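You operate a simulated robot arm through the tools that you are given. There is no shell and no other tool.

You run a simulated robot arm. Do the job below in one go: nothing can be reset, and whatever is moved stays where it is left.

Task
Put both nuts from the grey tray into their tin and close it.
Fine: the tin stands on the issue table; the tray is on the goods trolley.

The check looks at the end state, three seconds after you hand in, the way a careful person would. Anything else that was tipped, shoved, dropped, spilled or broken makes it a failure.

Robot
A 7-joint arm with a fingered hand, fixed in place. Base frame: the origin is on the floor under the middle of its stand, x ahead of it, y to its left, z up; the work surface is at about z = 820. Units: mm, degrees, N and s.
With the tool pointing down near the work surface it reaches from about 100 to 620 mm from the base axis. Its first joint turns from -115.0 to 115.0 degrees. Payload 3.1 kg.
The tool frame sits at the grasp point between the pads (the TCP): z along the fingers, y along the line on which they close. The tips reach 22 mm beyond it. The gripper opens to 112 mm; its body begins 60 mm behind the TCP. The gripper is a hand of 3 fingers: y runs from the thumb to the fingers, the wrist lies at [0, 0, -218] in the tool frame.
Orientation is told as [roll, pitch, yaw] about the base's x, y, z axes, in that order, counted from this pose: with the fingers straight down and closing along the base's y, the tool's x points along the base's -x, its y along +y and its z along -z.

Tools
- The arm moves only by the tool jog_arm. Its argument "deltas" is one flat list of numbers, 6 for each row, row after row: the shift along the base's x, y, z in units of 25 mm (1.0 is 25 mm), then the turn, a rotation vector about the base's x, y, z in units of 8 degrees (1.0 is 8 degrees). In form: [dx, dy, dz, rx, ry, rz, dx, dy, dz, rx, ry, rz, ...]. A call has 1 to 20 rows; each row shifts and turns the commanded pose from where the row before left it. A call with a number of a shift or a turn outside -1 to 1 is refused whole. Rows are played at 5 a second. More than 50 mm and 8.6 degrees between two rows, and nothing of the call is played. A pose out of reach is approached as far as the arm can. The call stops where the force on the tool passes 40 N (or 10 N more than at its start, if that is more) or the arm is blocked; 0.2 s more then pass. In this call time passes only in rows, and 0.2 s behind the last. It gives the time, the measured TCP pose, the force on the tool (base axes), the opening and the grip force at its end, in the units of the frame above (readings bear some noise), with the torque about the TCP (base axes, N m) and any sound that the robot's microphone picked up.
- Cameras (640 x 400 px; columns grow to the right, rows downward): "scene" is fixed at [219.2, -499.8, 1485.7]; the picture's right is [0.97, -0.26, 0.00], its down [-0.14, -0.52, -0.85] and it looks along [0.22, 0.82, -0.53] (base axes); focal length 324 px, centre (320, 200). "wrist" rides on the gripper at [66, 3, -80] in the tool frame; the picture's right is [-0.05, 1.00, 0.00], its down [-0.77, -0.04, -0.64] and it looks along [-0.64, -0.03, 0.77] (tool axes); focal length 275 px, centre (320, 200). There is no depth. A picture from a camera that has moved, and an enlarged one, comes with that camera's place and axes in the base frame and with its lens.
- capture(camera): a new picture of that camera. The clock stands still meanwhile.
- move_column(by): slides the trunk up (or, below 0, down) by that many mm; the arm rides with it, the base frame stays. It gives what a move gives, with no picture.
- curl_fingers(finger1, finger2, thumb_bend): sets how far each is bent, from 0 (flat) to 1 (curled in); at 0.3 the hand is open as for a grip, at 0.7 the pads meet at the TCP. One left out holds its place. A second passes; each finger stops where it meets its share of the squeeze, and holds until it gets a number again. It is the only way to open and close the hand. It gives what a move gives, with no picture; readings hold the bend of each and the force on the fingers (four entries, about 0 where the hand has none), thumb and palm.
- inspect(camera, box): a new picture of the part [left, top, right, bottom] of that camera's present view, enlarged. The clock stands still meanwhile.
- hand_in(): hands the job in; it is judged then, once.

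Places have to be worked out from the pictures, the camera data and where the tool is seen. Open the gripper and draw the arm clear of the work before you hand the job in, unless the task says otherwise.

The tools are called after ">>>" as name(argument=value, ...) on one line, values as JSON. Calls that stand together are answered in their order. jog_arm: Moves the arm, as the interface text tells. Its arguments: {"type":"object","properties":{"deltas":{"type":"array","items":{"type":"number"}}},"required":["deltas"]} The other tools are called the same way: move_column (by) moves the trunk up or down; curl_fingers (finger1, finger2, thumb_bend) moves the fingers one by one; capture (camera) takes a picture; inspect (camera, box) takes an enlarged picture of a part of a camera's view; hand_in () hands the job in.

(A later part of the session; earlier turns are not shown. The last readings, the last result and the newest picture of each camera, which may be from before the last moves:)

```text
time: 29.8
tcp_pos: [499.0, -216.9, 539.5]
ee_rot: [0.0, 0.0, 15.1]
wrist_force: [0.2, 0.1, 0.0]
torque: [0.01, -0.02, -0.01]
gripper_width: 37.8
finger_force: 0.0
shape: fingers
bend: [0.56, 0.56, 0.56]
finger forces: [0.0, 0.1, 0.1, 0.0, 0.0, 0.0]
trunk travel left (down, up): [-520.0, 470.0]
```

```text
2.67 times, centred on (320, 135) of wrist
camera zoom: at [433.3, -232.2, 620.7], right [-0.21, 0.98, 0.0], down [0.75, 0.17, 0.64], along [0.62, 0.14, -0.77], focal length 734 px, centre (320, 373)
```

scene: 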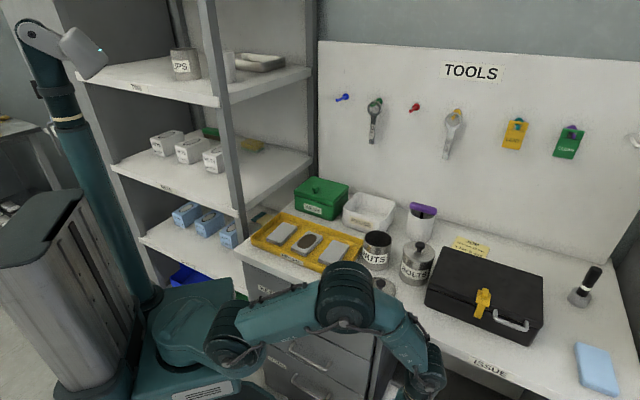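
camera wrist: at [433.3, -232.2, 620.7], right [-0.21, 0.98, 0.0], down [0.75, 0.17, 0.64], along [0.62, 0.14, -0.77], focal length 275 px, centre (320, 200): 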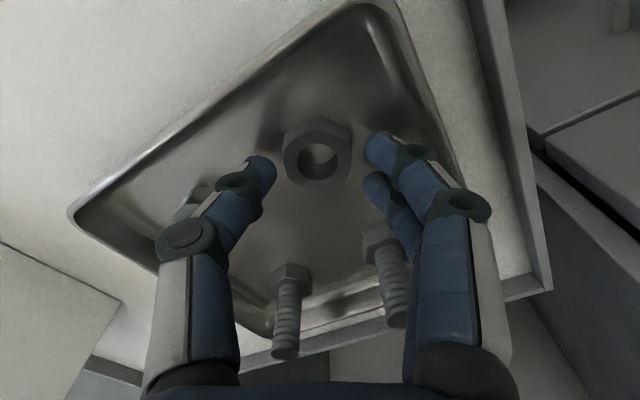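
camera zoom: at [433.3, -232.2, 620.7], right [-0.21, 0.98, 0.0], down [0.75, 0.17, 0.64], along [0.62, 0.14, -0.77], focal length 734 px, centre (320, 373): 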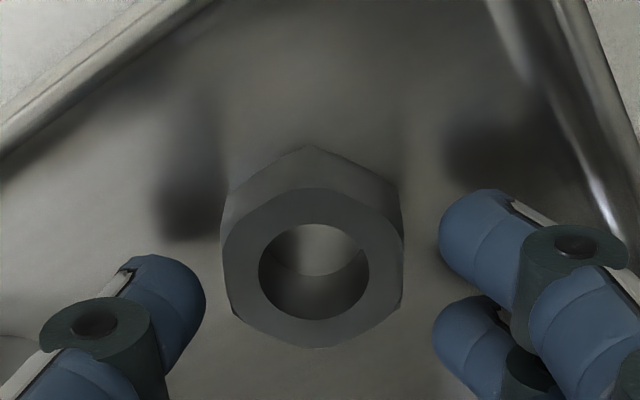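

Scaling gives the nut top at z ≈ 507, tray floor ≈ 491, across-flats ≈ 32 mm. I widen the opening slightly, shift (+4, -0.4) mm and descend toward TCP z ≈ 520.

>>> curl_fingers(finger1=0.54, finger2=0.54, thumb_bend=0.54)

>>> jog_arm(deltas=[0.17, -0.016, 0, 0, 0, 0, 0, 0, -0.3, 0, 0, 0, 0, 0, -0.3, 0, 0, 0, 0, 0, -0.2, 0, 0, 0, 0, 0, 0, 0, 0, 0])

>>> capture(camera="wrist")

>>> inspect(camera="wrist", box=[200, 80, 440, 230])

```text
time: 30.8
tcp_pos: [498.1, -217.2, 540.0]
ee_rot: [0.0, -0.1, 15.0]
wrist_force: [1.3, 1.0, 0.2]
torque: [0.03, 0.01, -0.01]
gripper_width: 43.1
finger_force: 0.2
shape: fingers
bend: [0.54, 0.54, 0.54]
finger forces: [0.1, 0.0, 0.0, 0.0, 0.1, 0.0]
trunk travel left (down, up): [-520.0, 470.0]
```

```text
time: 31.6
tcp_pos: [501.8, -218.5, 531.8]
ee_rot: [-0.3, -0.6, 15.0]
wrist_force: [-8.2, -0.1, 36.6]
torque: [0.58, 0.46, 0.22]
gripper_width: 44.0
finger_force: 18.6
shape: fingers
bend: [0.56, 0.56, 0.55]
finger forces: [16.0, 11.9, 0.1, 0.0, 9.1, 0.0]
trunk travel left (down, up): [-520.0, 470.0]
stopped in row 4: the force on the tool passed its limit at 49 N (the readings are from after the stop); the commanded pose is now the measured one
```

```text
taken
camera wrist: at [437.1, -233.8, 612.3], right [-0.21, 0.98, -0.01], down [0.75, 0.17, 0.64], along [0.63, 0.13, -0.77], focal length 275 px, centre (320, 200)
```

wrist: 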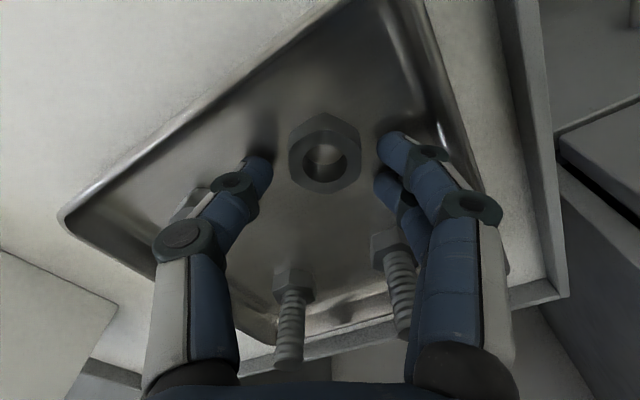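

```text
2.67 times, centred on (320, 155) of wrist
camera zoom: at [437.1, -233.8, 612.3], right [-0.21, 0.98, -0.01], down [0.75, 0.17, 0.64], along [0.63, 0.13, -0.77], focal length 734 px, centre (320, 320)
```

zoom: 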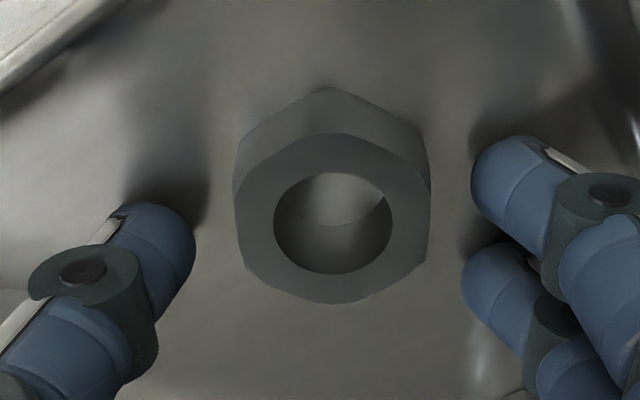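

All three tips met the tray floor at TCP z ≈ 532, so the floor is at about 508 and the nut top near 523; with that height the nut is about 10 mm nearer the camera side, at roughly (493, -221). I back up, narrow the opening and shift accordingly.

>>> jog_arm(deltas=[0, 0, 0.4, 0, 0, 0, 0, 0, 0.2, 0, 0, 0, 0, 0, 0, 0, 0, 0])

>>> curl_fingers(finger1=0.56, finger2=0.56, thumb_bend=0.56)

>>> inspect(camera="wrist", box=[200, 80, 440, 230])

>>> capture(camera="wrist")

```text
time: 32.4
tcp_pos: [503.8, -219.0, 542.3]
ee_rot: [-0.3, -0.3, 15.1]
wrist_force: [-0.1, 0.3, -0.1]
torque: [0.02, 0.01, 0.01]
gripper_width: 43.9
finger_force: 0.0
shape: fingers
bend: [0.54, 0.54, 0.54]
finger forces: [0.0, 0.0, 0.0, 0.0, 0.1, 0.0]
trunk travel left (down, up): [-520.0, 470.0]
```

```text
time: 33.4
tcp_pos: [504.6, -218.2, 542.8]
ee_rot: [-0.2, -0.3, 15.0]
wrist_force: [-0.6, -0.9, -0.3]
torque: [-0.01, 0.01, -0.04]
gripper_width: 38.6
finger_force: 0.0
shape: fingers
bend: [0.56, 0.56, 0.56]
finger forces: [0.1, 0.0, 0.0, 0.1, 0.1, 0.1]
trunk travel left (down, up): [-520.0, 470.0]
```

```text
2.67 times, centred on (320, 155) of wrist
camera zoom: at [439.1, -233.6, 623.1], right [-0.21, 0.98, 0.0], down [0.75, 0.17, 0.64], along [0.62, 0.13, -0.77], focal length 734 px, centre (320, 320)
```

zoom: 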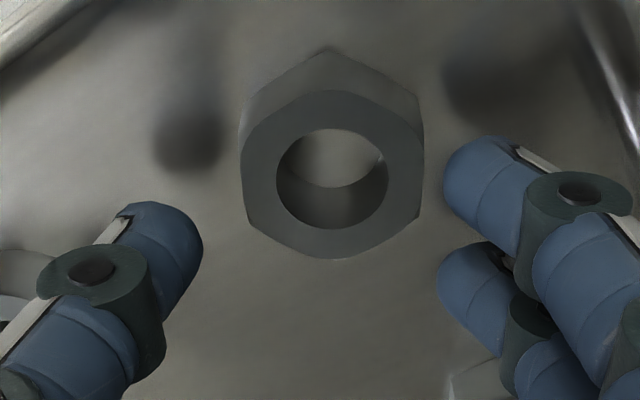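

```text
taken
camera wrist: at [439.1, -233.6, 623.1], right [-0.21, 0.98, 0.0], down [0.75, 0.17, 0.64], along [0.62, 0.13, -0.77], focal length 275 px, centre (320, 200)
```

wrist: 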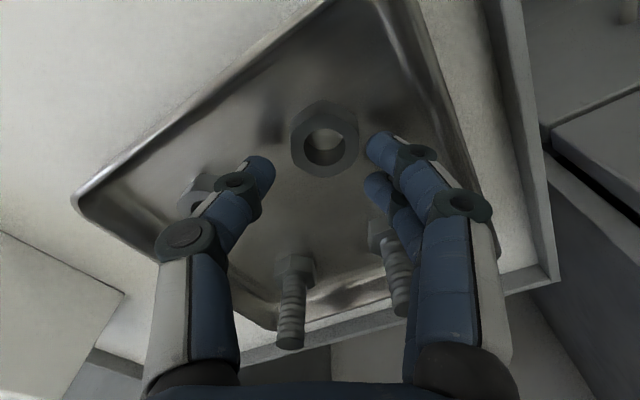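

With the corrected heights the nut is at about (492, -221). I shift (-11.3, -1.3) mm and level the slight tilt the contact left in the command, then look again.

>>> jog_arm(deltas=[-0.454, -0.052, 0, 0.03, 0.037, 0, 0, 0, 0, 0, 0, 0])

>>> inspect(camera="wrist", box=[200, 80, 440, 230])

>>> capture(camera="wrist")

```text
time: 34.0
tcp_pos: [490.7, -219.8, 545.1]
ee_rot: [0.2, 0.0, 15.0]
wrist_force: [-0.2, 0.3, -0.4]
torque: [0.01, -0.02, 0.02]
gripper_width: 38.8
finger_force: 0.1
shape: fingers
bend: [0.56, 0.56, 0.56]
finger forces: [0.1, 0.1, 0.0, 0.0, 0.0, 0.1]
trunk travel left (down, up): [-520.0, 470.0]
```

```text
2.67 times, centred on (320, 155) of wrist
camera zoom: at [426.9, -234.8, 624.8], right [-0.21, 0.98, 0.0], down [0.75, 0.16, 0.64], along [0.62, 0.14, -0.77], focal length 734 px, centre (320, 320)
```

zoom: 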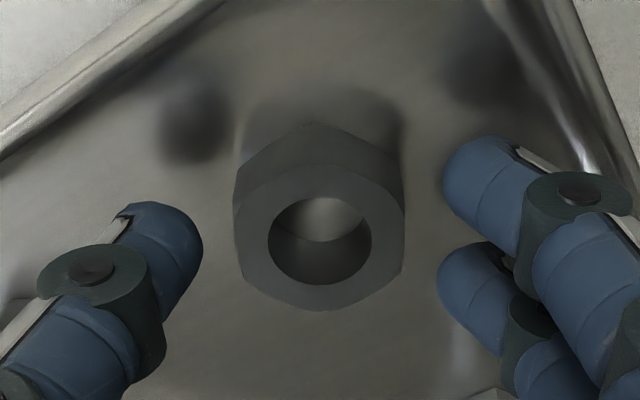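

```text
taken
camera wrist: at [426.9, -234.8, 624.8], right [-0.21, 0.98, 0.0], down [0.75, 0.16, 0.64], along [0.62, 0.14, -0.77], focal length 275 px, centre (320, 200)
```

wrist: 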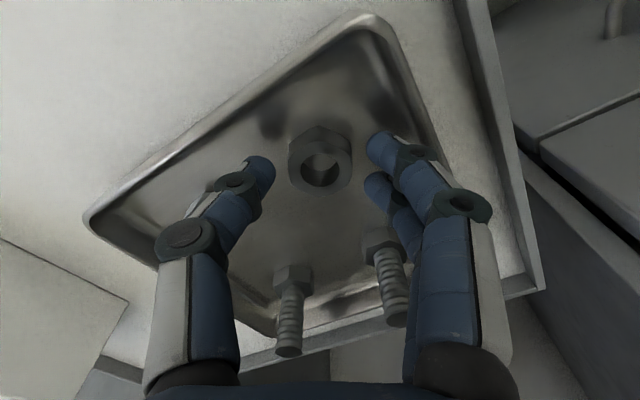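

The nut is now centred between thumb and fingers. I descend 9 mm so the tips straddle it just above the tray floor.

>>> jog_arm(deltas=[0, 0, -0.12, 0, 0, 0, 0, 0, -0.12, 0, 0, 0, 0, 0, -0.12, 0, 0, 0, 0, 0, 0, 0, 0, 0])

>>> inspect(camera="wrist", box=[200, 80, 440, 230])

```text
time: 35.0
tcp_pos: [493.7, -221.1, 533.6]
ee_rot: [0.1, -0.1, 15.0]
wrist_force: [-0.7, 0.4, 0.3]
torque: [-0.03, 0.0, 0.0]
gripper_width: 38.4
finger_force: 0.1
shape: fingers
bend: [0.56, 0.56, 0.56]
finger forces: [0.0, 0.0, 0.0, 0.0, 0.0, 0.1]
trunk travel left (down, up): [-520.0, 470.0]
```

```text
2.67 times, centred on (320, 155) of wrist
camera zoom: at [428.3, -236.0, 613.6], right [-0.21, 0.98, 0.0], down [0.75, 0.16, 0.64], along [0.62, 0.14, -0.77], focal length 734 px, centre (320, 320)
```

zoom: 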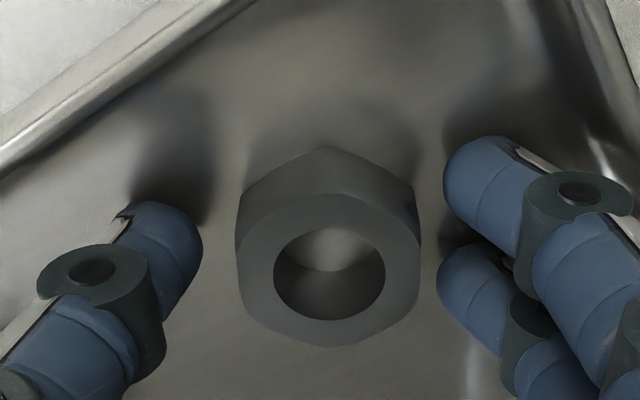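

No contact force, and the nut sits between the tips with about 1 mm offset, which the closing will absorb. I close on it.

>>> jog_arm(deltas=[-0.01, 0.03, 0, 0, 0, 0, 0, 0, 0, 0, 0, 0])

>>> curl_fingers(finger1=0.7, finger2=0.7, thumb_bend=0.7)

>>> inspect(camera="wrist", box=[200, 80, 440, 230])

```text
time: 35.6
tcp_pos: [493.1, -219.2, 533.8]
ee_rot: [0.1, 0.0, 15.1]
wrist_force: [0.2, -0.2, 0.0]
torque: [-0.01, -0.01, 0.01]
gripper_width: 38.6
finger_force: 0.1
shape: fingers
bend: [0.56, 0.56, 0.56]
finger forces: [0.0, 0.0, 0.0, 0.0, 0.1, 0.0]
trunk travel left (down, up): [-520.0, 470.0]
```

```text
time: 36.6
tcp_pos: [494.4, -220.6, 532.2]
ee_rot: [0.1, -0.1, 15.0]
wrist_force: [0.1, -0.4, 0.2]
torque: [-0.01, -0.01, 0.01]
gripper_width: 22.5
finger_force: 9.3
shape: fingers
bend: [0.63, 0.62, 0.65]
finger forces: [3.9, 5.4, 0.0, 0.0, 9.6, 0.0]
trunk travel left (down, up): [-520.0, 470.0]
```

```text
2.67 times, centred on (320, 155) of wrist
camera zoom: at [428.7, -234.9, 613.7], right [-0.21, 0.98, 0.0], down [0.75, 0.16, 0.64], along [0.62, 0.14, -0.77], focal length 734 px, centre (320, 320)
```

zoom: 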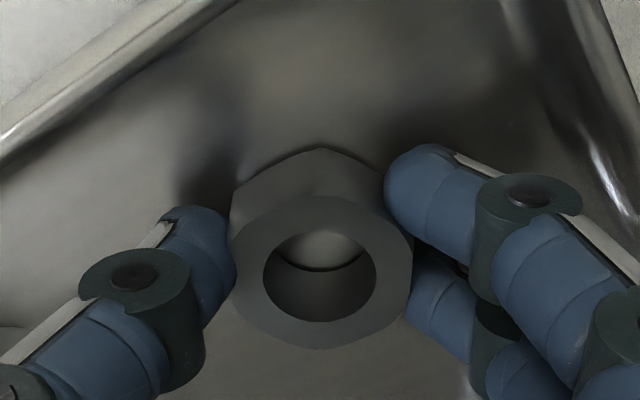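

The grip holds the nut with about 9 N. I lift it slowly 15 mm and check that it comes along.

>>> jog_arm(deltas=[0, 0, 0.2, 0, 0, 0, 0, 0, 0.4, 0, 0, 0, 0, 0, 0, 0, 0, 0])

>>> inspect(camera="wrist", box=[200, 80, 440, 230])

```text
time: 37.4
tcp_pos: [493.7, -217.8, 549.8]
ee_rot: [0.1, 0.0, 14.9]
wrist_force: [0.4, -0.2, -0.4]
torque: [0.04, 0.0, 0.02]
gripper_width: 22.4
finger_force: 9.2
shape: fingers
bend: [0.63, 0.62, 0.65]
finger forces: [3.9, 5.4, 0.1, 0.0, 9.6, 0.0]
trunk travel left (down, up): [-520.0, 470.0]
```

```text
2.67 times, centred on (320, 155) of wrist
camera zoom: at [429.0, -233.7, 629.7], right [-0.21, 0.98, 0.0], down [0.75, 0.16, 0.64], along [0.62, 0.14, -0.77], focal length 734 px, centre (320, 320)
```

zoom: 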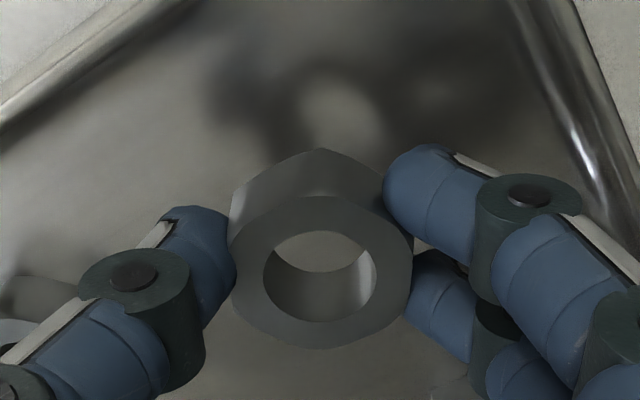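

The nut is held securely. I raise it 120 mm clear of the tray, then bring the trunk back up 330 mm.

>>> jog_arm(deltas=[0, 0, 0.8, 0, 0, 0, 0, 0, 1, 0, 0, 0, 0, 0, 1, 0, 0, 0, 0, 0, 1, 0, 0, 0, 0, 0, 1, 0, 0, 0, 0, 0, 0, 0, 0, 0])

>>> move_column(by=330)

>>> capture(camera="wrist")

>>> capture(camera="scene")

```text
time: 38.8
tcp_pos: [494.5, -219.8, 670.5]
ee_rot: [0.2, 0.0, 15.0]
wrist_force: [0.4, -0.6, -0.4]
torque: [0.04, 0.02, 0.03]
gripper_width: 22.2
finger_force: 9.3
shape: fingers
bend: [0.64, 0.62, 0.65]
finger forces: [3.9, 5.4, 0.0, 0.0, 9.5, 0.0]
trunk travel left (down, up): [-520.0, 470.0]
```

```text
time: 42.0
tcp_pos: [492.9, -220.0, 1000.0]
ee_rot: [0.1, -0.1, 15.0]
wrist_force: [-0.8, 0.1, -0.4]
torque: [0.02, -0.01, 0.01]
gripper_width: 22.2
finger_force: 9.8
shape: fingers
bend: [0.64, 0.62, 0.65]
finger forces: [3.9, 5.5, 0.0, 0.0, 9.5, 0.1]
trunk travel left (down, up): [-850.0, 140.0]
```

```text
taken
camera wrist: at [429.1, -234.6, 1080.9], right [-0.21, 0.98, 0.0], down [0.75, 0.16, 0.64], along [0.62, 0.14, -0.77], focal length 275 px, centre (320, 200)
```

wrist: 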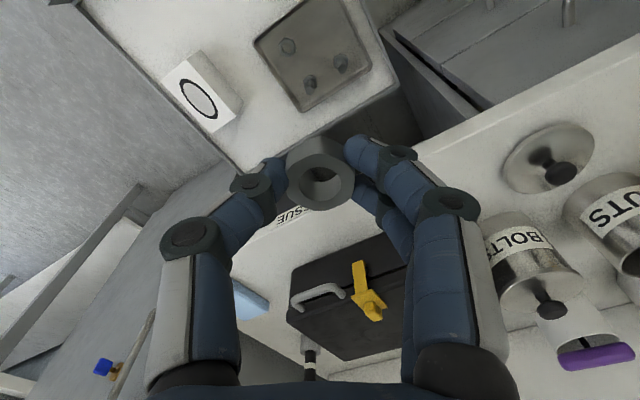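

```text
taken
```

scene: 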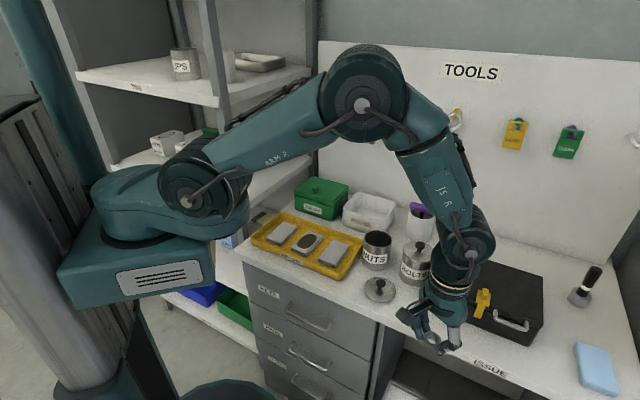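

Nut 1 is in the hand above everything. I carry it over to the tin at about (563, 147), staying near z ≈ 1010 and turning back to yaw 0.

>>> jog_arm(deltas=[0.186, 0.978, 0.4, 0, 0, -0.125, 0.186, 0.978, 0, 0, 0, -0.125, 0.186, 0.978, 0, 0, 0, -0.125, 0.186, 0.978, 0, 0, 0, -0.125, 0.186, 0.978, 0, 0, 0, -0.125, 0.186, 0.978, 0, 0, 0, -0.125, 0.186, 0.978, 0, 0, 0, -0.125, 0.186, 0.978, 0, 0, 0, -0.125, 0.186, 0.978, 0, 0, 0, -0.125, 0.186, 0.978, 0, 0, 0, -0.125, 0.186, 0.978, 0, 0, 0, -0.125, 0.186, 0.978, 0, 0, 0, -0.125, 0.186, 0.978, 0, 0, 0, -0.125, 0.186, 0.978, 0, 0, 0, -0.125, 0.186, 0.978, 0, 0, 0, -0.125, 0, 0, 0, 0, 0, 0])

>>> capture(camera="wrist")

>>> inspect(camera="scene", box=[320, 150, 460, 300])

```text
time: 45.4
tcp_pos: [562.8, 144.8, 1010.1]
ee_rot: [0.1, 0.0, 0.0]
wrist_force: [0.5, -1.1, -0.4]
torque: [0.04, 0.0, -0.02]
gripper_width: 22.0
finger_force: 9.0
shape: fingers
bend: [0.64, 0.62, 0.65]
finger forces: [3.6, 5.3, 0.1, 0.0, 9.4, 0.1]
trunk travel left (down, up): [-850.0, 140.0]
```

```text
taken
camera wrist: at [496.2, 147.4, 1090.7], right [0.05, 1.0, 0.0], down [0.77, -0.04, 0.64], along [0.64, -0.03, -0.77], focal length 275 px, centre (320, 200)
```

wrist: 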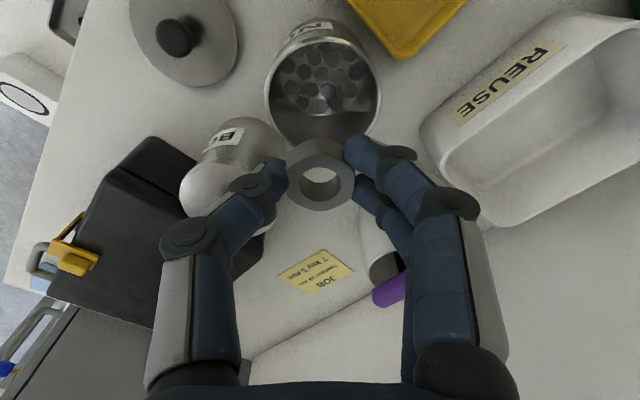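

```text
2.67 times, centred on (390, 225) of scene
camera zoom: at [219.2, -499.8, 1485.7], right [0.97, -0.26, 0.0], down [-0.14, -0.52, -0.85], along [0.22, 0.82, -0.53], focal length 864 px, centre (133, 133)
```

zoom: 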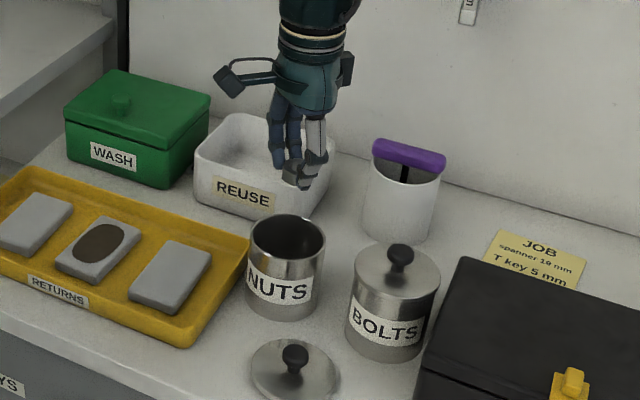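

The hand is over the tin. I zoom into the open tin to check its contents and rim position before releasing.

>>> inspect(camera="wrist", box=[240, 10, 400, 160])

```text
2.67 times, centred on (320, 85) of wrist
camera zoom: at [496.2, 147.4, 1090.7], right [0.05, 1.0, 0.0], down [0.77, -0.04, 0.64], along [0.64, -0.03, -0.77], focal length 734 px, centre (320, 507)
```

zoom: 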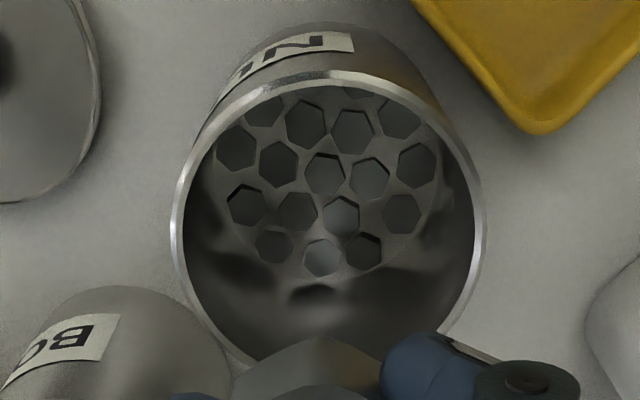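

The tin holds hexagonal nuts well below the rim, so there is room. I move to release nut 1 a bit off-centre toward the robot (x ≈ 550), with the tips just above the rim.

>>> jog_arm(deltas=[-0.24, 0.05, 0, 0, 0, 0, -0.24, 0.046, -0.6, 0, 0, 0, 0, 0, -0.8, 0, 0, 0, 0, 0, -0.8, 0, 0, 0, 0, 0, -0.7, 0, 0, 0, 0, 0, 0, 0, 0, 0])

>>> capture(camera="wrist")

>>> inspect(camera="scene", box=[345, 190, 425, 280])

```text
time: 46.8
tcp_pos: [551.5, 148.7, 936.9]
ee_rot: [0.1, 0.1, 0.1]
wrist_force: [-0.8, 0.5, -0.1]
torque: [0.04, -0.02, -0.02]
gripper_width: 21.6
finger_force: 9.2
shape: fingers
bend: [0.64, 0.62, 0.65]
finger forces: [3.6, 5.4, 0.1, 0.0, 9.2, 0.0]
trunk travel left (down, up): [-850.0, 140.0]
```

```text
taken
camera wrist: at [484.9, 151.1, 1017.1], right [0.05, 1.0, 0.0], down [0.77, -0.04, 0.64], along [0.64, -0.03, -0.77], focal length 275 px, centre (320, 200)
```

wrist: 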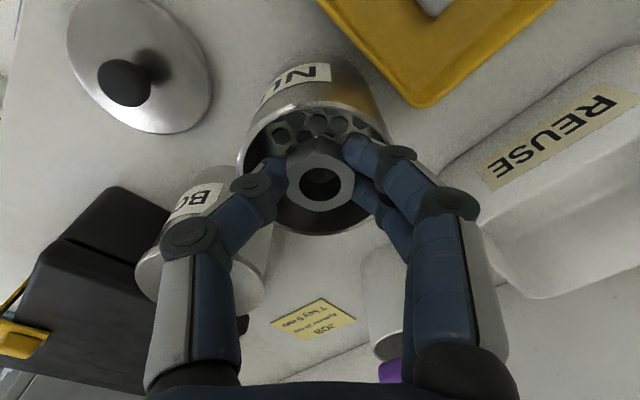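

```text
4.44 times, centred on (385, 235) of scene
camera zoom: at [219.2, -499.8, 1485.7], right [0.97, -0.26, 0.0], down [-0.14, -0.52, -0.85], along [0.22, 0.82, -0.53], focal length 1440 px, centre (31, 44)
```

zoom: 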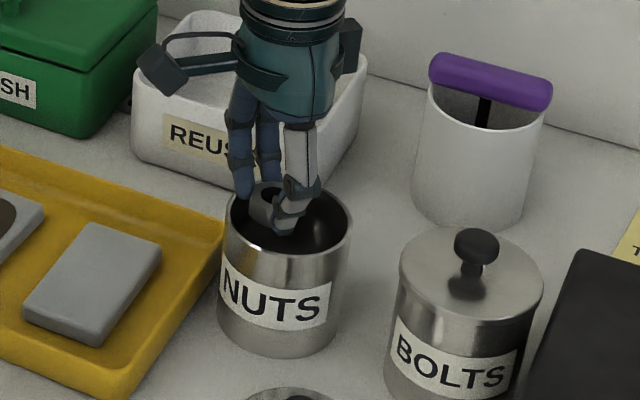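

The nut hangs over the opening, about 12 mm toward the robot from the tin's centre, with all edges inside the rim. I release it.

>>> curl_fingers(finger1=0.55, finger2=0.55, thumb_bend=0.55)

>>> capture(camera="wrist")

>>> inspect(camera="wrist", box=[220, 80, 420, 250])

```text
time: 47.8
tcp_pos: [551.0, 149.4, 936.2]
ee_rot: [0.1, 0.0, 0.0]
wrist_force: [0.0, -0.8, 0.4]
torque: [0.01, 0.0, 0.02]
gripper_width: 40.3
finger_force: 0.0
shape: fingers
bend: [0.55, 0.55, 0.55]
finger forces: [0.1, 0.0, 0.0, 0.0, 0.0, 0.0]
trunk travel left (down, up): [-850.0, 140.0]
```

```text
taken
camera wrist: at [485.1, 151.1, 1017.3], right [0.05, 1.0, 0.0], down [0.77, -0.04, 0.64], along [0.64, -0.03, -0.77], focal length 275 px, centre (320, 200)
```

wrist: 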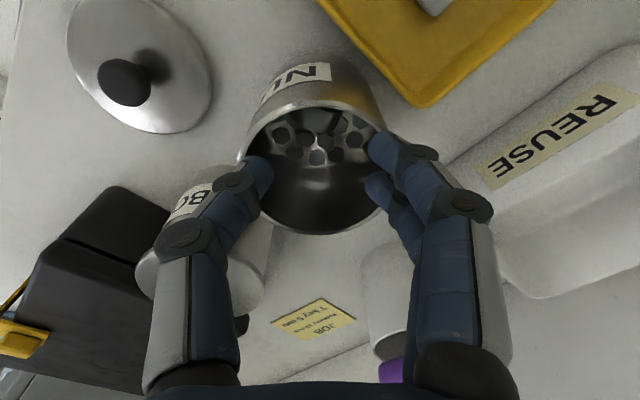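

```text
2.35 times, centred on (320, 165) of wrist
camera zoom: at [485.1, 151.1, 1017.3], right [0.05, 1.0, 0.0], down [0.77, -0.04, 0.64], along [0.64, -0.03, -0.77], focal length 648 px, centre (320, 282)
```

zoom: 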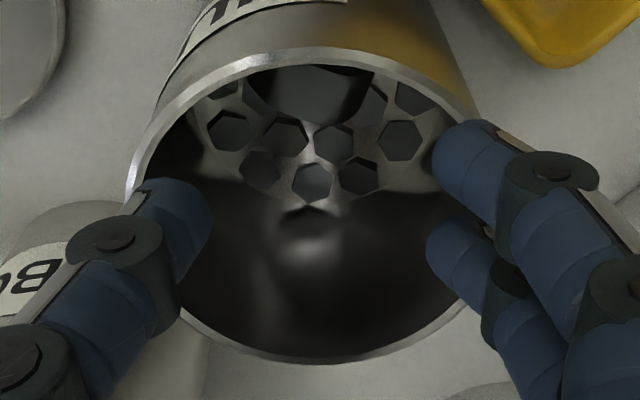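

The nut dropped inside. I raise the hand and look down into the tin to confirm how it lies.

>>> jog_arm(deltas=[0, 0, 0.5, 0, 0, 0, 0, 0, 1, 0, 0, 0, 0, 0, 1, 0, 0, 0, 0, 0, 0.5, 0, 0, 0, 0, 0, 0, 0, 0, 0])

>>> inspect(camera="wrist", box=[240, 10, 400, 160])

>>> capture(camera="scene")

```text
time: 49.0
tcp_pos: [550.3, 147.4, 1013.1]
ee_rot: [0.0, -0.1, 0.0]
wrist_force: [-0.9, 0.0, 0.4]
torque: [-0.03, -0.02, 0.0]
gripper_width: 40.1
finger_force: 0.1
shape: fingers
bend: [0.55, 0.55, 0.55]
finger forces: [0.1, 0.1, 0.1, 0.0, 0.0, 0.0]
trunk travel left (down, up): [-850.0, 140.0]
```

```text
2.67 times, centred on (320, 85) of wrist
camera zoom: at [484.8, 149.8, 1094.0], right [0.05, 1.0, 0.0], down [0.77, -0.04, 0.64], along [0.64, -0.03, -0.77], focal length 734 px, centre (320, 507)
```

zoom: 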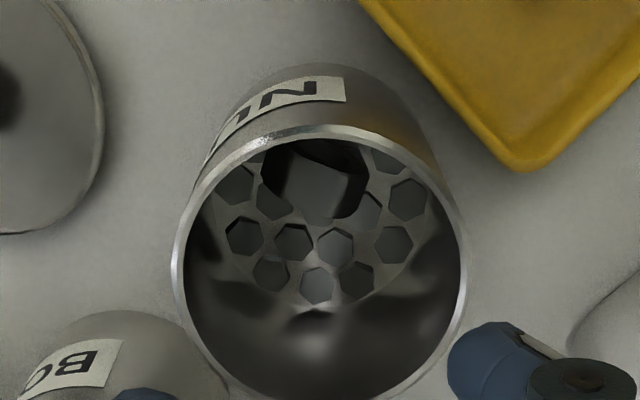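

```text
taken
```

scene: 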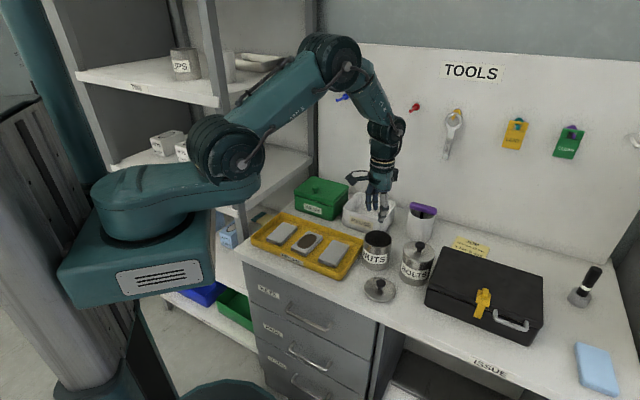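

Nut 1 is in the tin, leaning against the near wall. I go back over the trolley for nut 2, expected near (540, -269), turning to yaw 15 on the way.

>>> jog_arm(deltas=[-0.024, -0.98, 0, 0, 0, 0.11, -0.024, -0.98, 0, 0, 0, 0.11, -0.024, -0.98, 0, 0, 0, 0.11, -0.024, -0.98, 0, 0, 0, 0.11, -0.024, -0.98, 0, 0, 0, 0.11, -0.024, -0.98, 0, 0, 0, 0.11, -0.024, -0.98, 0, 0, 0, 0.11, -0.024, -0.98, 0, 0, 0, 0.11, -0.024, -0.98, 0, 0, 0, 0.11, -0.024, -0.98, 0, 0, 0, 0.11, -0.024, -0.98, 0, 0, 0, 0.11, -0.024, -0.98, 0, 0, 0, 0.11, -0.024, -0.98, 0, 0, 0, 0.11, -0.024, -0.98, 0, 0, 0, 0.11, -0.024, -0.98, 0, 0, 0, 0.11, -0.024, -0.98, 0, 0, 0, 0.11, -0.024, -0.98, 0, 0, 0, 0.11, 0, 0, 0, 0, 0, 0])

>>> capture(camera="wrist")

>>> capture(camera="scene")

```text
time: 52.8
tcp_pos: [541.6, -266.3, 1013.6]
ee_rot: [0.1, 0.0, 15.0]
wrist_force: [0.2, -0.5, 0.1]
torque: [0.01, -0.04, 0.02]
gripper_width: 40.8
finger_force: 0.1
shape: fingers
bend: [0.55, 0.55, 0.55]
finger forces: [0.1, 0.0, 0.0, 0.0, 0.0, 0.1]
trunk travel left (down, up): [-850.0, 140.0]
```

```text
taken
camera wrist: at [477.0, -281.1, 1094.5], right [-0.21, 0.98, 0.0], down [0.75, 0.16, 0.64], along [0.62, 0.14, -0.77], focal length 275 px, centre (320, 200)
```

wrist: 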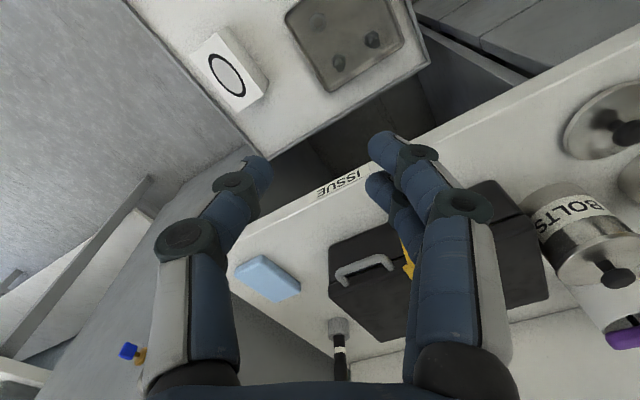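

```text
taken
```

scene: 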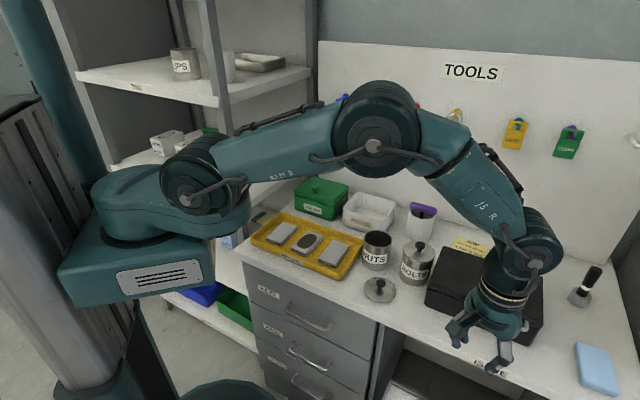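

Nut 2 lies straight below at about (540, -268). The hand stays some 130 mm in front of the table edge, so I lower the trunk 330 mm as before.

>>> move_column(by=-330)

>>> capture(camera="wrist")

>>> inspect(camera="wrist", box=[200, 0, 440, 150])

```text
time: 56.1
tcp_pos: [541.5, -266.5, 684.5]
ee_rot: [0.1, 0.0, 15.0]
wrist_force: [-1.2, 0.0, -0.3]
torque: [0.02, 0.0, 0.02]
gripper_width: 40.4
finger_force: 0.0
shape: fingers
bend: [0.55, 0.55, 0.55]
finger forces: [0.0, 0.0, 0.0, 0.1, 0.0, 0.0]
trunk travel left (down, up): [-520.0, 470.0]
```

```text
taken
camera wrist: at [476.9, -281.3, 764.5], right [-0.21, 0.98, 0.0], down [0.75, 0.16, 0.64], along [0.62, 0.14, -0.77], focal length 275 px, centre (320, 200)
```

wrist: 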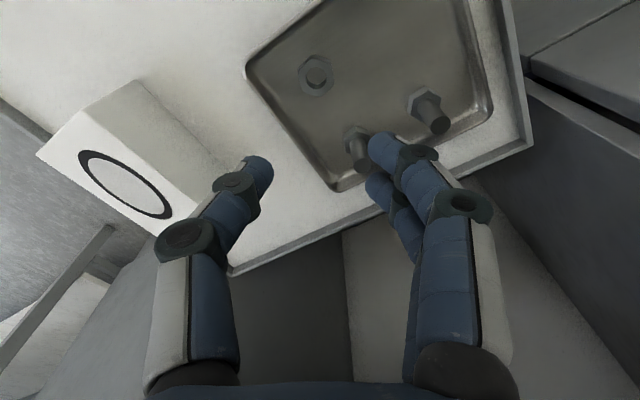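

```text
2.67 times, centred on (320, 75) of wrist
camera zoom: at [476.9, -281.3, 764.5], right [-0.21, 0.98, 0.0], down [0.75, 0.16, 0.64], along [0.62, 0.14, -0.77], focal length 734 px, centre (320, 533)
```

zoom: 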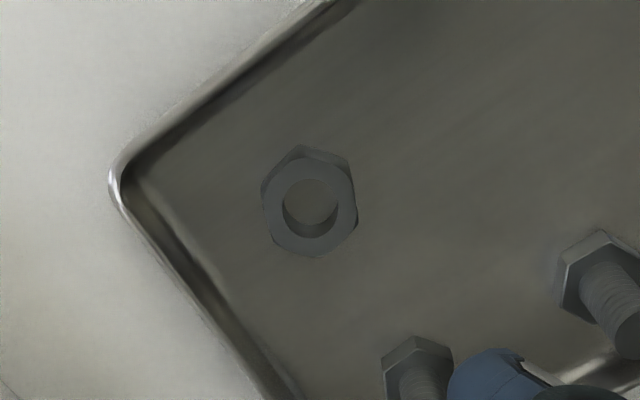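

Nut 2's flats are rotated about 12° further, so yaw ≈ 27 fits, and the walls and bolts leave enough room. I turn there, centre over (542, -268.5) and descend to z ≈ 560.

>>> jog_arm(deltas=[0.02, -0.08, -0.99, 0, 0, 0.3, 0, 0, -0.99, 0, 0, 0.3, 0, 0, -0.99, 0, 0, 0.3, 0, 0, -0.99, 0, 0, 0.3, 0, 0, -0.99, 0, 0, 0.3, 0, 0, 0, 0, 0, 0])

>>> capture(camera="wrist")

>>> inspect(camera="wrist", box=[200, 60, 440, 210])

```text
time: 57.5
tcp_pos: [542.0, -269.9, 561.9]
ee_rot: [0.1, 0.0, 27.1]
wrist_force: [-0.6, -0.5, -0.1]
torque: [0.0, 0.01, 0.01]
gripper_width: 40.3
finger_force: 0.2
shape: fingers
bend: [0.55, 0.55, 0.55]
finger forces: [0.1, 0.1, 0.0, 0.0, 0.0, 0.1]
trunk travel left (down, up): [-520.0, 470.0]
```

```text
taken
camera wrist: at [480.6, -297.6, 640.4], right [-0.41, 0.91, 0.0], down [0.7, 0.32, 0.64], along [0.58, 0.26, -0.77], focal length 275 px, centre (320, 200)
```

wrist: 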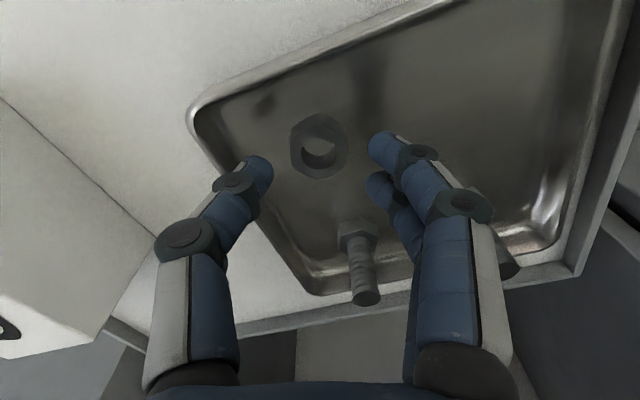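

```text
2.67 times, centred on (320, 135) of wrist
camera zoom: at [480.6, -297.6, 640.4], right [-0.41, 0.91, 0.0], down [0.7, 0.32, 0.64], along [0.58, 0.26, -0.77], focal length 734 px, centre (320, 373)
```

zoom: 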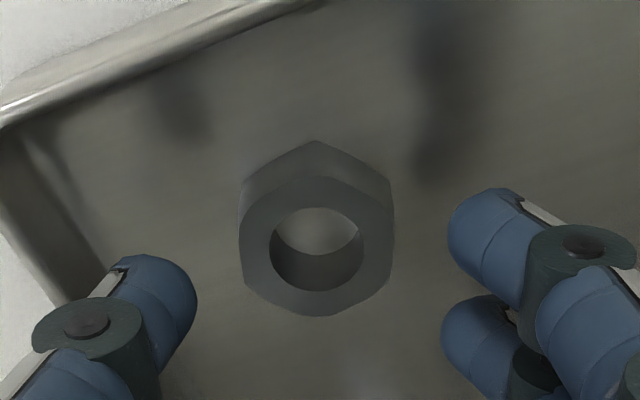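

The flats line up squarely with the fingers now. I correct about 2 mm in x and descend 17 mm for a last check.

>>> jog_arm(deltas=[0.09, 0, -0.3, 0, 0, 0, 0, 0, -0.36, 0, 0, 0, 0, 0, 0, 0, 0, 0])

>>> inspect(camera="wrist", box=[200, 80, 440, 230])

```text
time: 58.3
tcp_pos: [544.2, -269.4, 542.1]
ee_rot: [0.0, 0.0, 27.0]
wrist_force: [0.1, 0.1, -0.3]
torque: [-0.03, -0.01, 0.04]
gripper_width: 40.3
finger_force: 0.1
shape: fingers
bend: [0.55, 0.55, 0.55]
finger forces: [0.0, 0.0, 0.0, 0.0, 0.1, 0.0]
trunk travel left (down, up): [-520.0, 470.0]
```

```text
2.67 times, centred on (320, 155) of wrist
camera zoom: at [483.1, -296.7, 623.8], right [-0.41, 0.91, 0.0], down [0.7, 0.32, 0.64], along [0.58, 0.26, -0.77], focal length 734 px, centre (320, 320)
```

zoom: 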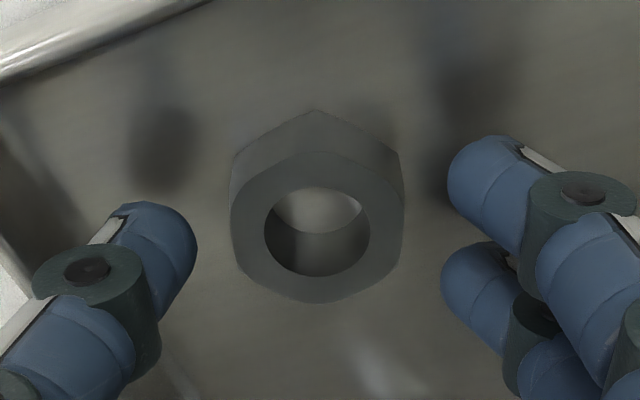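

The nut is nearly centred; I correct (-1, -1.3) mm and go down 10 mm to the same grip height as before (TCP z ≈ 534).

>>> jog_arm(deltas=[-0.04, -0.05, -0.12, 0, 0, 0, 0, 0, -0.14, 0, 0, 0, 0, 0, -0.12, 0, 0, 0, 0, 0, 0, 0, 0, 0])

>>> inspect(camera="wrist", box=[200, 80, 440, 230])

```text
time: 59.3
tcp_pos: [543.3, -269.3, 533.0]
ee_rot: [0.1, 0.0, 27.0]
wrist_force: [0.5, 0.5, 0.0]
torque: [0.0, 0.02, 0.01]
gripper_width: 40.2
finger_force: 0.0
shape: fingers
bend: [0.55, 0.55, 0.55]
finger forces: [0.1, 0.0, 0.1, 0.1, 0.0, 0.1]
trunk travel left (down, up): [-520.0, 470.0]
```

```text
2.67 times, centred on (320, 155) of wrist
camera zoom: at [482.4, -297.3, 614.6], right [-0.41, 0.91, 0.0], down [0.7, 0.32, 0.64], along [0.58, 0.26, -0.77], focal length 734 px, centre (320, 320)
```

zoom: 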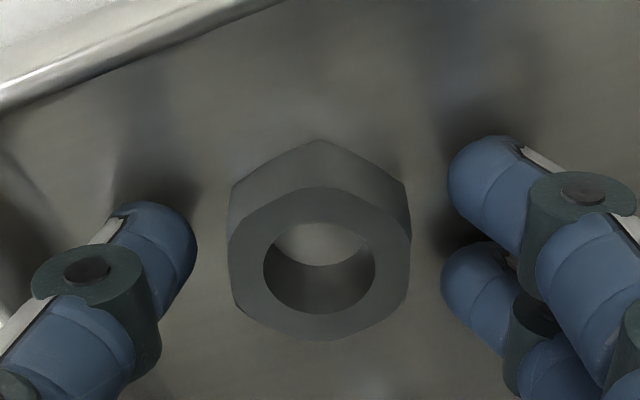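

No contact and the nut lies evenly between the tips. I close the grip on nut 2.

>>> curl_fingers(finger1=0.7, finger2=0.7, thumb_bend=0.7)

>>> inspect(camera="wrist", box=[200, 80, 440, 230])

```text
time: 60.3
tcp_pos: [543.5, -269.5, 533.3]
ee_rot: [0.1, 0.1, 27.0]
wrist_force: [0.3, -0.3, 0.8]
torque: [-0.02, -0.02, 0.03]
gripper_width: 21.7
finger_force: 9.3
shape: fingers
bend: [0.64, 0.62, 0.65]
finger forces: [3.6, 5.4, 0.0, 0.1, 9.4, 0.1]
trunk travel left (down, up): [-520.0, 470.0]
```

```text
2.67 times, centred on (320, 155) of wrist
camera zoom: at [482.4, -297.4, 614.5], right [-0.41, 0.91, 0.0], down [0.7, 0.32, 0.64], along [0.58, 0.26, -0.77], focal length 734 px, centre (320, 320)
```

zoom: 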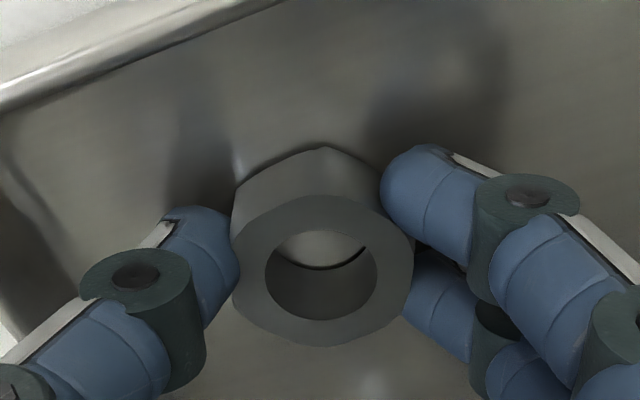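

The grip matches the one on nut 1 (9.3 N). I lift it 15 mm slowly, then straight up clear of the bolts.

>>> jog_arm(deltas=[0, 0, 0.2, 0, 0, 0, 0, 0, 0.4, 0, 0, 0, 0, 0, 0.8, 0, 0, 0, 0, 0, 1, 0, 0, 0, 0, 0, 1, 0, 0, 0, 0, 0, 1, 0, 0, 0, 0, 0, 1, 0, 0, 0, 0, 0, 0, 0, 0, 0])

>>> capture(camera="wrist")

```text
time: 62.1
tcp_pos: [543.6, -268.1, 669.8]
ee_rot: [0.1, 0.0, 26.9]
wrist_force: [-0.3, -0.8, -0.5]
torque: [-0.05, -0.01, 0.0]
gripper_width: 21.6
finger_force: 9.3
shape: fingers
bend: [0.64, 0.62, 0.65]
finger forces: [3.4, 5.6, 0.0, 0.0, 9.4, 0.0]
trunk travel left (down, up): [-520.0, 470.0]
```

```text
taken
camera wrist: at [482.5, -296.3, 750.2], right [-0.41, 0.91, 0.0], down [0.7, 0.32, 0.64], along [0.58, 0.26, -0.77], focal length 275 px, centre (320, 200)
```

wrist: 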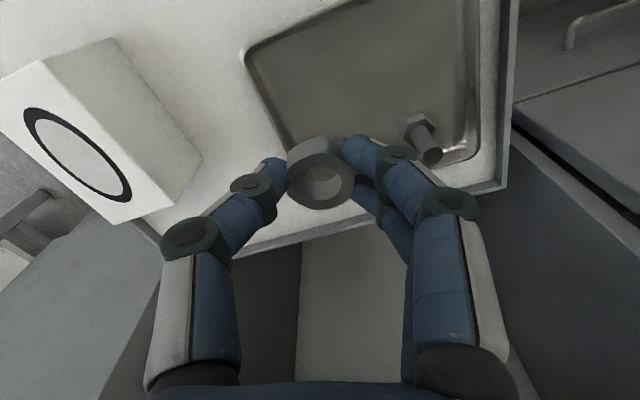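

Nut 2 is held and the tray now shows only bolts. I raise the trunk back up by 330 mm.

>>> move_column(by=330)

>>> jog_arm(deltas=[0.06, 0.98, 0.5, 0, 0, -0.199, 0.06, 0.98, 0, 0, 0, -0.199, 0.06, 0.98, 0, 0, 0, -0.199, 0.06, 0.98, 0, 0, 0, -0.199, 0.06, 0.98, 0, 0, 0, -0.199, 0.06, 0.98, 0, 0, 0, -0.199, 0.06, 0.98, 0, 0, 0, -0.199, 0.06, 0.98, 0, 0, 0, -0.199, 0.06, 0.98, 0, 0, 0, -0.199, 0.06, 0.98, 0, 0, 0, -0.199, 0.06, 0.98, 0, 0, 0, -0.199, 0.06, 0.98, 0, 0, 0, -0.199, 0.06, 0.98, 0, 0, 0, -0.199, 0.06, 0.98, 0, 0, 0, -0.199, 0.06, 0.98, 0, 0, 0, -0.199, 0.06, 0.98, 0, 0, 0, -0.199, 0.06, 0.98, 0, 0, 0, -0.199, 0, 0, 0, 0, 0, 0])

>>> capture(camera="wrist")

>>> capture(camera="scene")

```text
time: 65.3
tcp_pos: [542.7, -267.3, 999.8]
ee_rot: [0.0, 0.0, 26.9]
wrist_force: [0.8, 0.5, -0.6]
torque: [0.02, 0.02, 0.05]
gripper_width: 21.9
finger_force: 9.4
shape: fingers
bend: [0.64, 0.62, 0.65]
finger forces: [3.5, 5.5, 0.1, 0.0, 9.3, 0.0]
trunk travel left (down, up): [-850.0, 140.0]
```

```text
time: 69.1
tcp_pos: [567.5, 150.3, 1010.5]
ee_rot: [0.1, 0.0, -0.2]
wrist_force: [0.6, 0.6, -0.8]
torque: [-0.02, -0.01, 0.0]
gripper_width: 21.5
finger_force: 9.1
shape: fingers
bend: [0.64, 0.62, 0.65]
finger forces: [3.4, 5.5, 0.0, 0.0, 9.2, 0.1]
trunk travel left (down, up): [-850.0, 140.0]
```

```text
taken
camera wrist: at [502.0, 151.9, 1092.2], right [0.05, 1.0, 0.0], down [0.77, -0.04, 0.64], along [0.64, -0.03, -0.77], focal length 275 px, centre (320, 200)
```

wrist: 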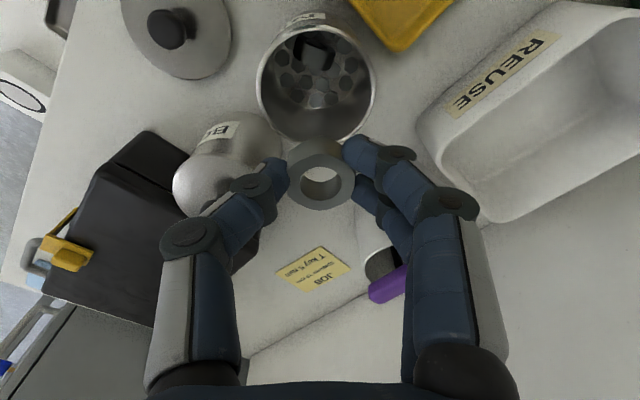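

```text
taken
```

scene: 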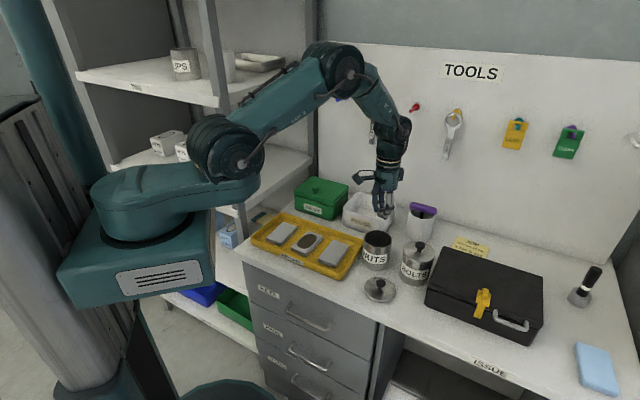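

Nut 2 is above the tin and nut 1 is seen on the near side inside. I move to x ≈ 575, y ≈ 147, so nut 2 drops on the far side, and descend to just above the rim.

>>> jog_arm(deltas=[0.16, -0.05, 0, 0, 0, 0, 0.16, -0.05, -0.6, 0, 0, 0, 0, 0, -0.8, 0, 0, 0, 0, 0, -0.8, 0, 0, 0, 0, 0, -0.72, 0, 0, 0, 0, 0, 0, 0, 0, 0])

>>> capture(camera="wrist")

>>> inspect(camera="scene", box=[345, 190, 425, 280])

```text
time: 70.5
tcp_pos: [575.4, 147.7, 938.2]
ee_rot: [0.1, 0.1, -0.1]
wrist_force: [0.0, -0.1, 0.5]
torque: [0.0, -0.02, -0.03]
gripper_width: 21.1
finger_force: 9.8
shape: fingers
bend: [0.64, 0.62, 0.65]
finger forces: [3.3, 5.5, 0.0, 0.0, 9.3, 0.1]
trunk travel left (down, up): [-850.0, 140.0]
```

```text
taken
camera wrist: at [509.0, 149.6, 1019.2], right [0.05, 1.0, 0.0], down [0.77, -0.04, 0.64], along [0.64, -0.03, -0.77], focal length 275 px, centre (320, 200)
```

wrist: 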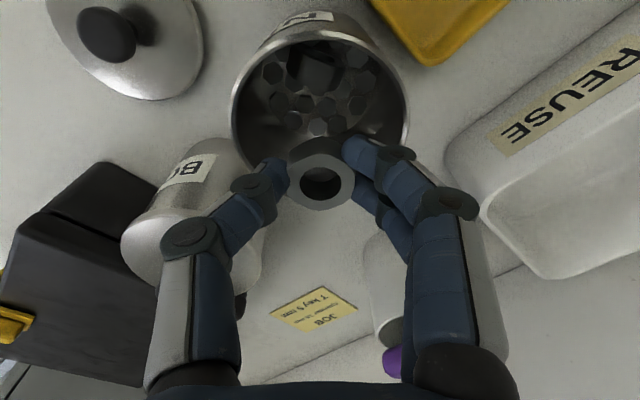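

```text
4.44 times, centred on (385, 235) of scene
camera zoom: at [219.2, -499.8, 1485.7], right [0.97, -0.26, 0.0], down [-0.14, -0.52, -0.85], along [0.22, 0.82, -0.53], focal length 1440 px, centre (31, 44)
```

zoom: 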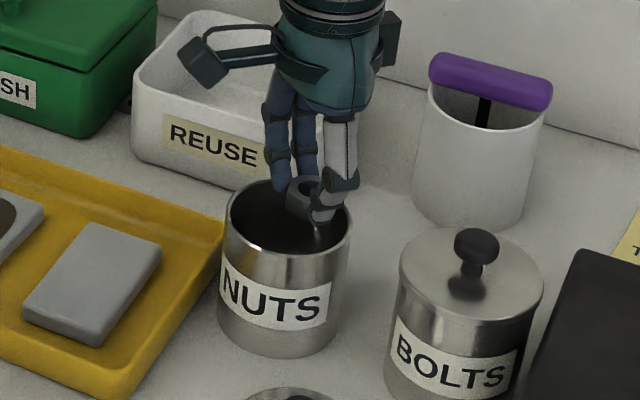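

The nut is within the opening on the far side with about 8 mm to spare. I release it.

>>> curl_fingers(finger1=0.55, finger2=0.55, thumb_bend=0.55)

>>> jog_arm(deltas=[0, 0, 0.4, 0, 0, 0, 0, 0, 0.8, 0, 0, 0, 0, 0, 1, 0, 0, 0, 0, 0, 0.8, 0, 0, 0, 0, 0, 0, 0, 0, 0])

>>> capture(camera="wrist")

>>> inspect(camera="wrist", box=[240, 0, 400, 150])

```text
time: 71.5
tcp_pos: [574.8, 146.1, 938.9]
ee_rot: [0.1, 0.0, -0.1]
wrist_force: [-0.2, 0.8, -0.3]
torque: [0.0, 0.01, -0.01]
gripper_width: 40.3
finger_force: 0.1
shape: fingers
bend: [0.55, 0.55, 0.55]
finger forces: [0.0, 0.0, 0.0, 0.1, 0.1, 0.1]
trunk travel left (down, up): [-850.0, 140.0]
```

```text
time: 72.7
tcp_pos: [576.8, 147.5, 1012.0]
ee_rot: [0.1, -0.1, -0.1]
wrist_force: [0.3, 0.0, -0.7]
torque: [-0.04, 0.0, 0.0]
gripper_width: 40.3
finger_force: 0.0
shape: fingers
bend: [0.55, 0.55, 0.55]
finger forces: [0.1, 0.1, 0.0, 0.0, 0.0, 0.1]
trunk travel left (down, up): [-850.0, 140.0]
```

```text
taken
camera wrist: at [510.8, 150.4, 1092.7], right [0.05, 1.0, 0.0], down [0.77, -0.04, 0.64], along [0.64, -0.03, -0.77], focal length 275 px, centre (320, 200)
```

wrist: 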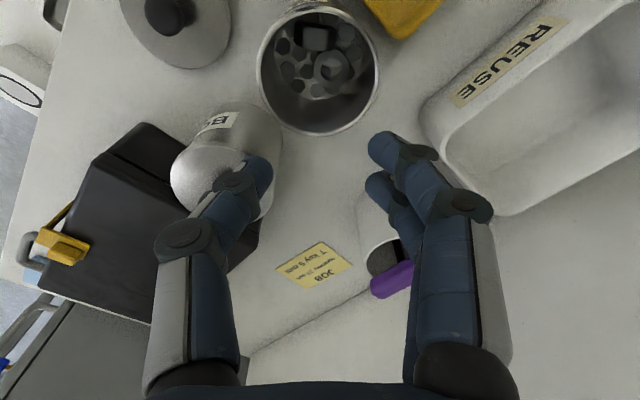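

```text
2.67 times, centred on (320, 75) of wrist
camera zoom: at [510.8, 150.4, 1092.7], right [0.05, 1.0, 0.0], down [0.77, -0.04, 0.64], along [0.64, -0.03, -0.77], focal length 734 px, centre (320, 533)
```

zoom: 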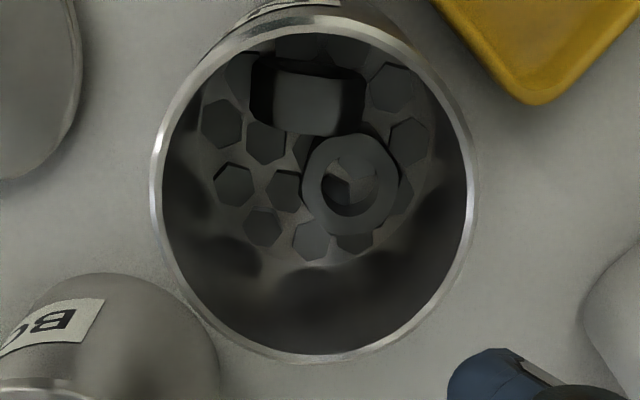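

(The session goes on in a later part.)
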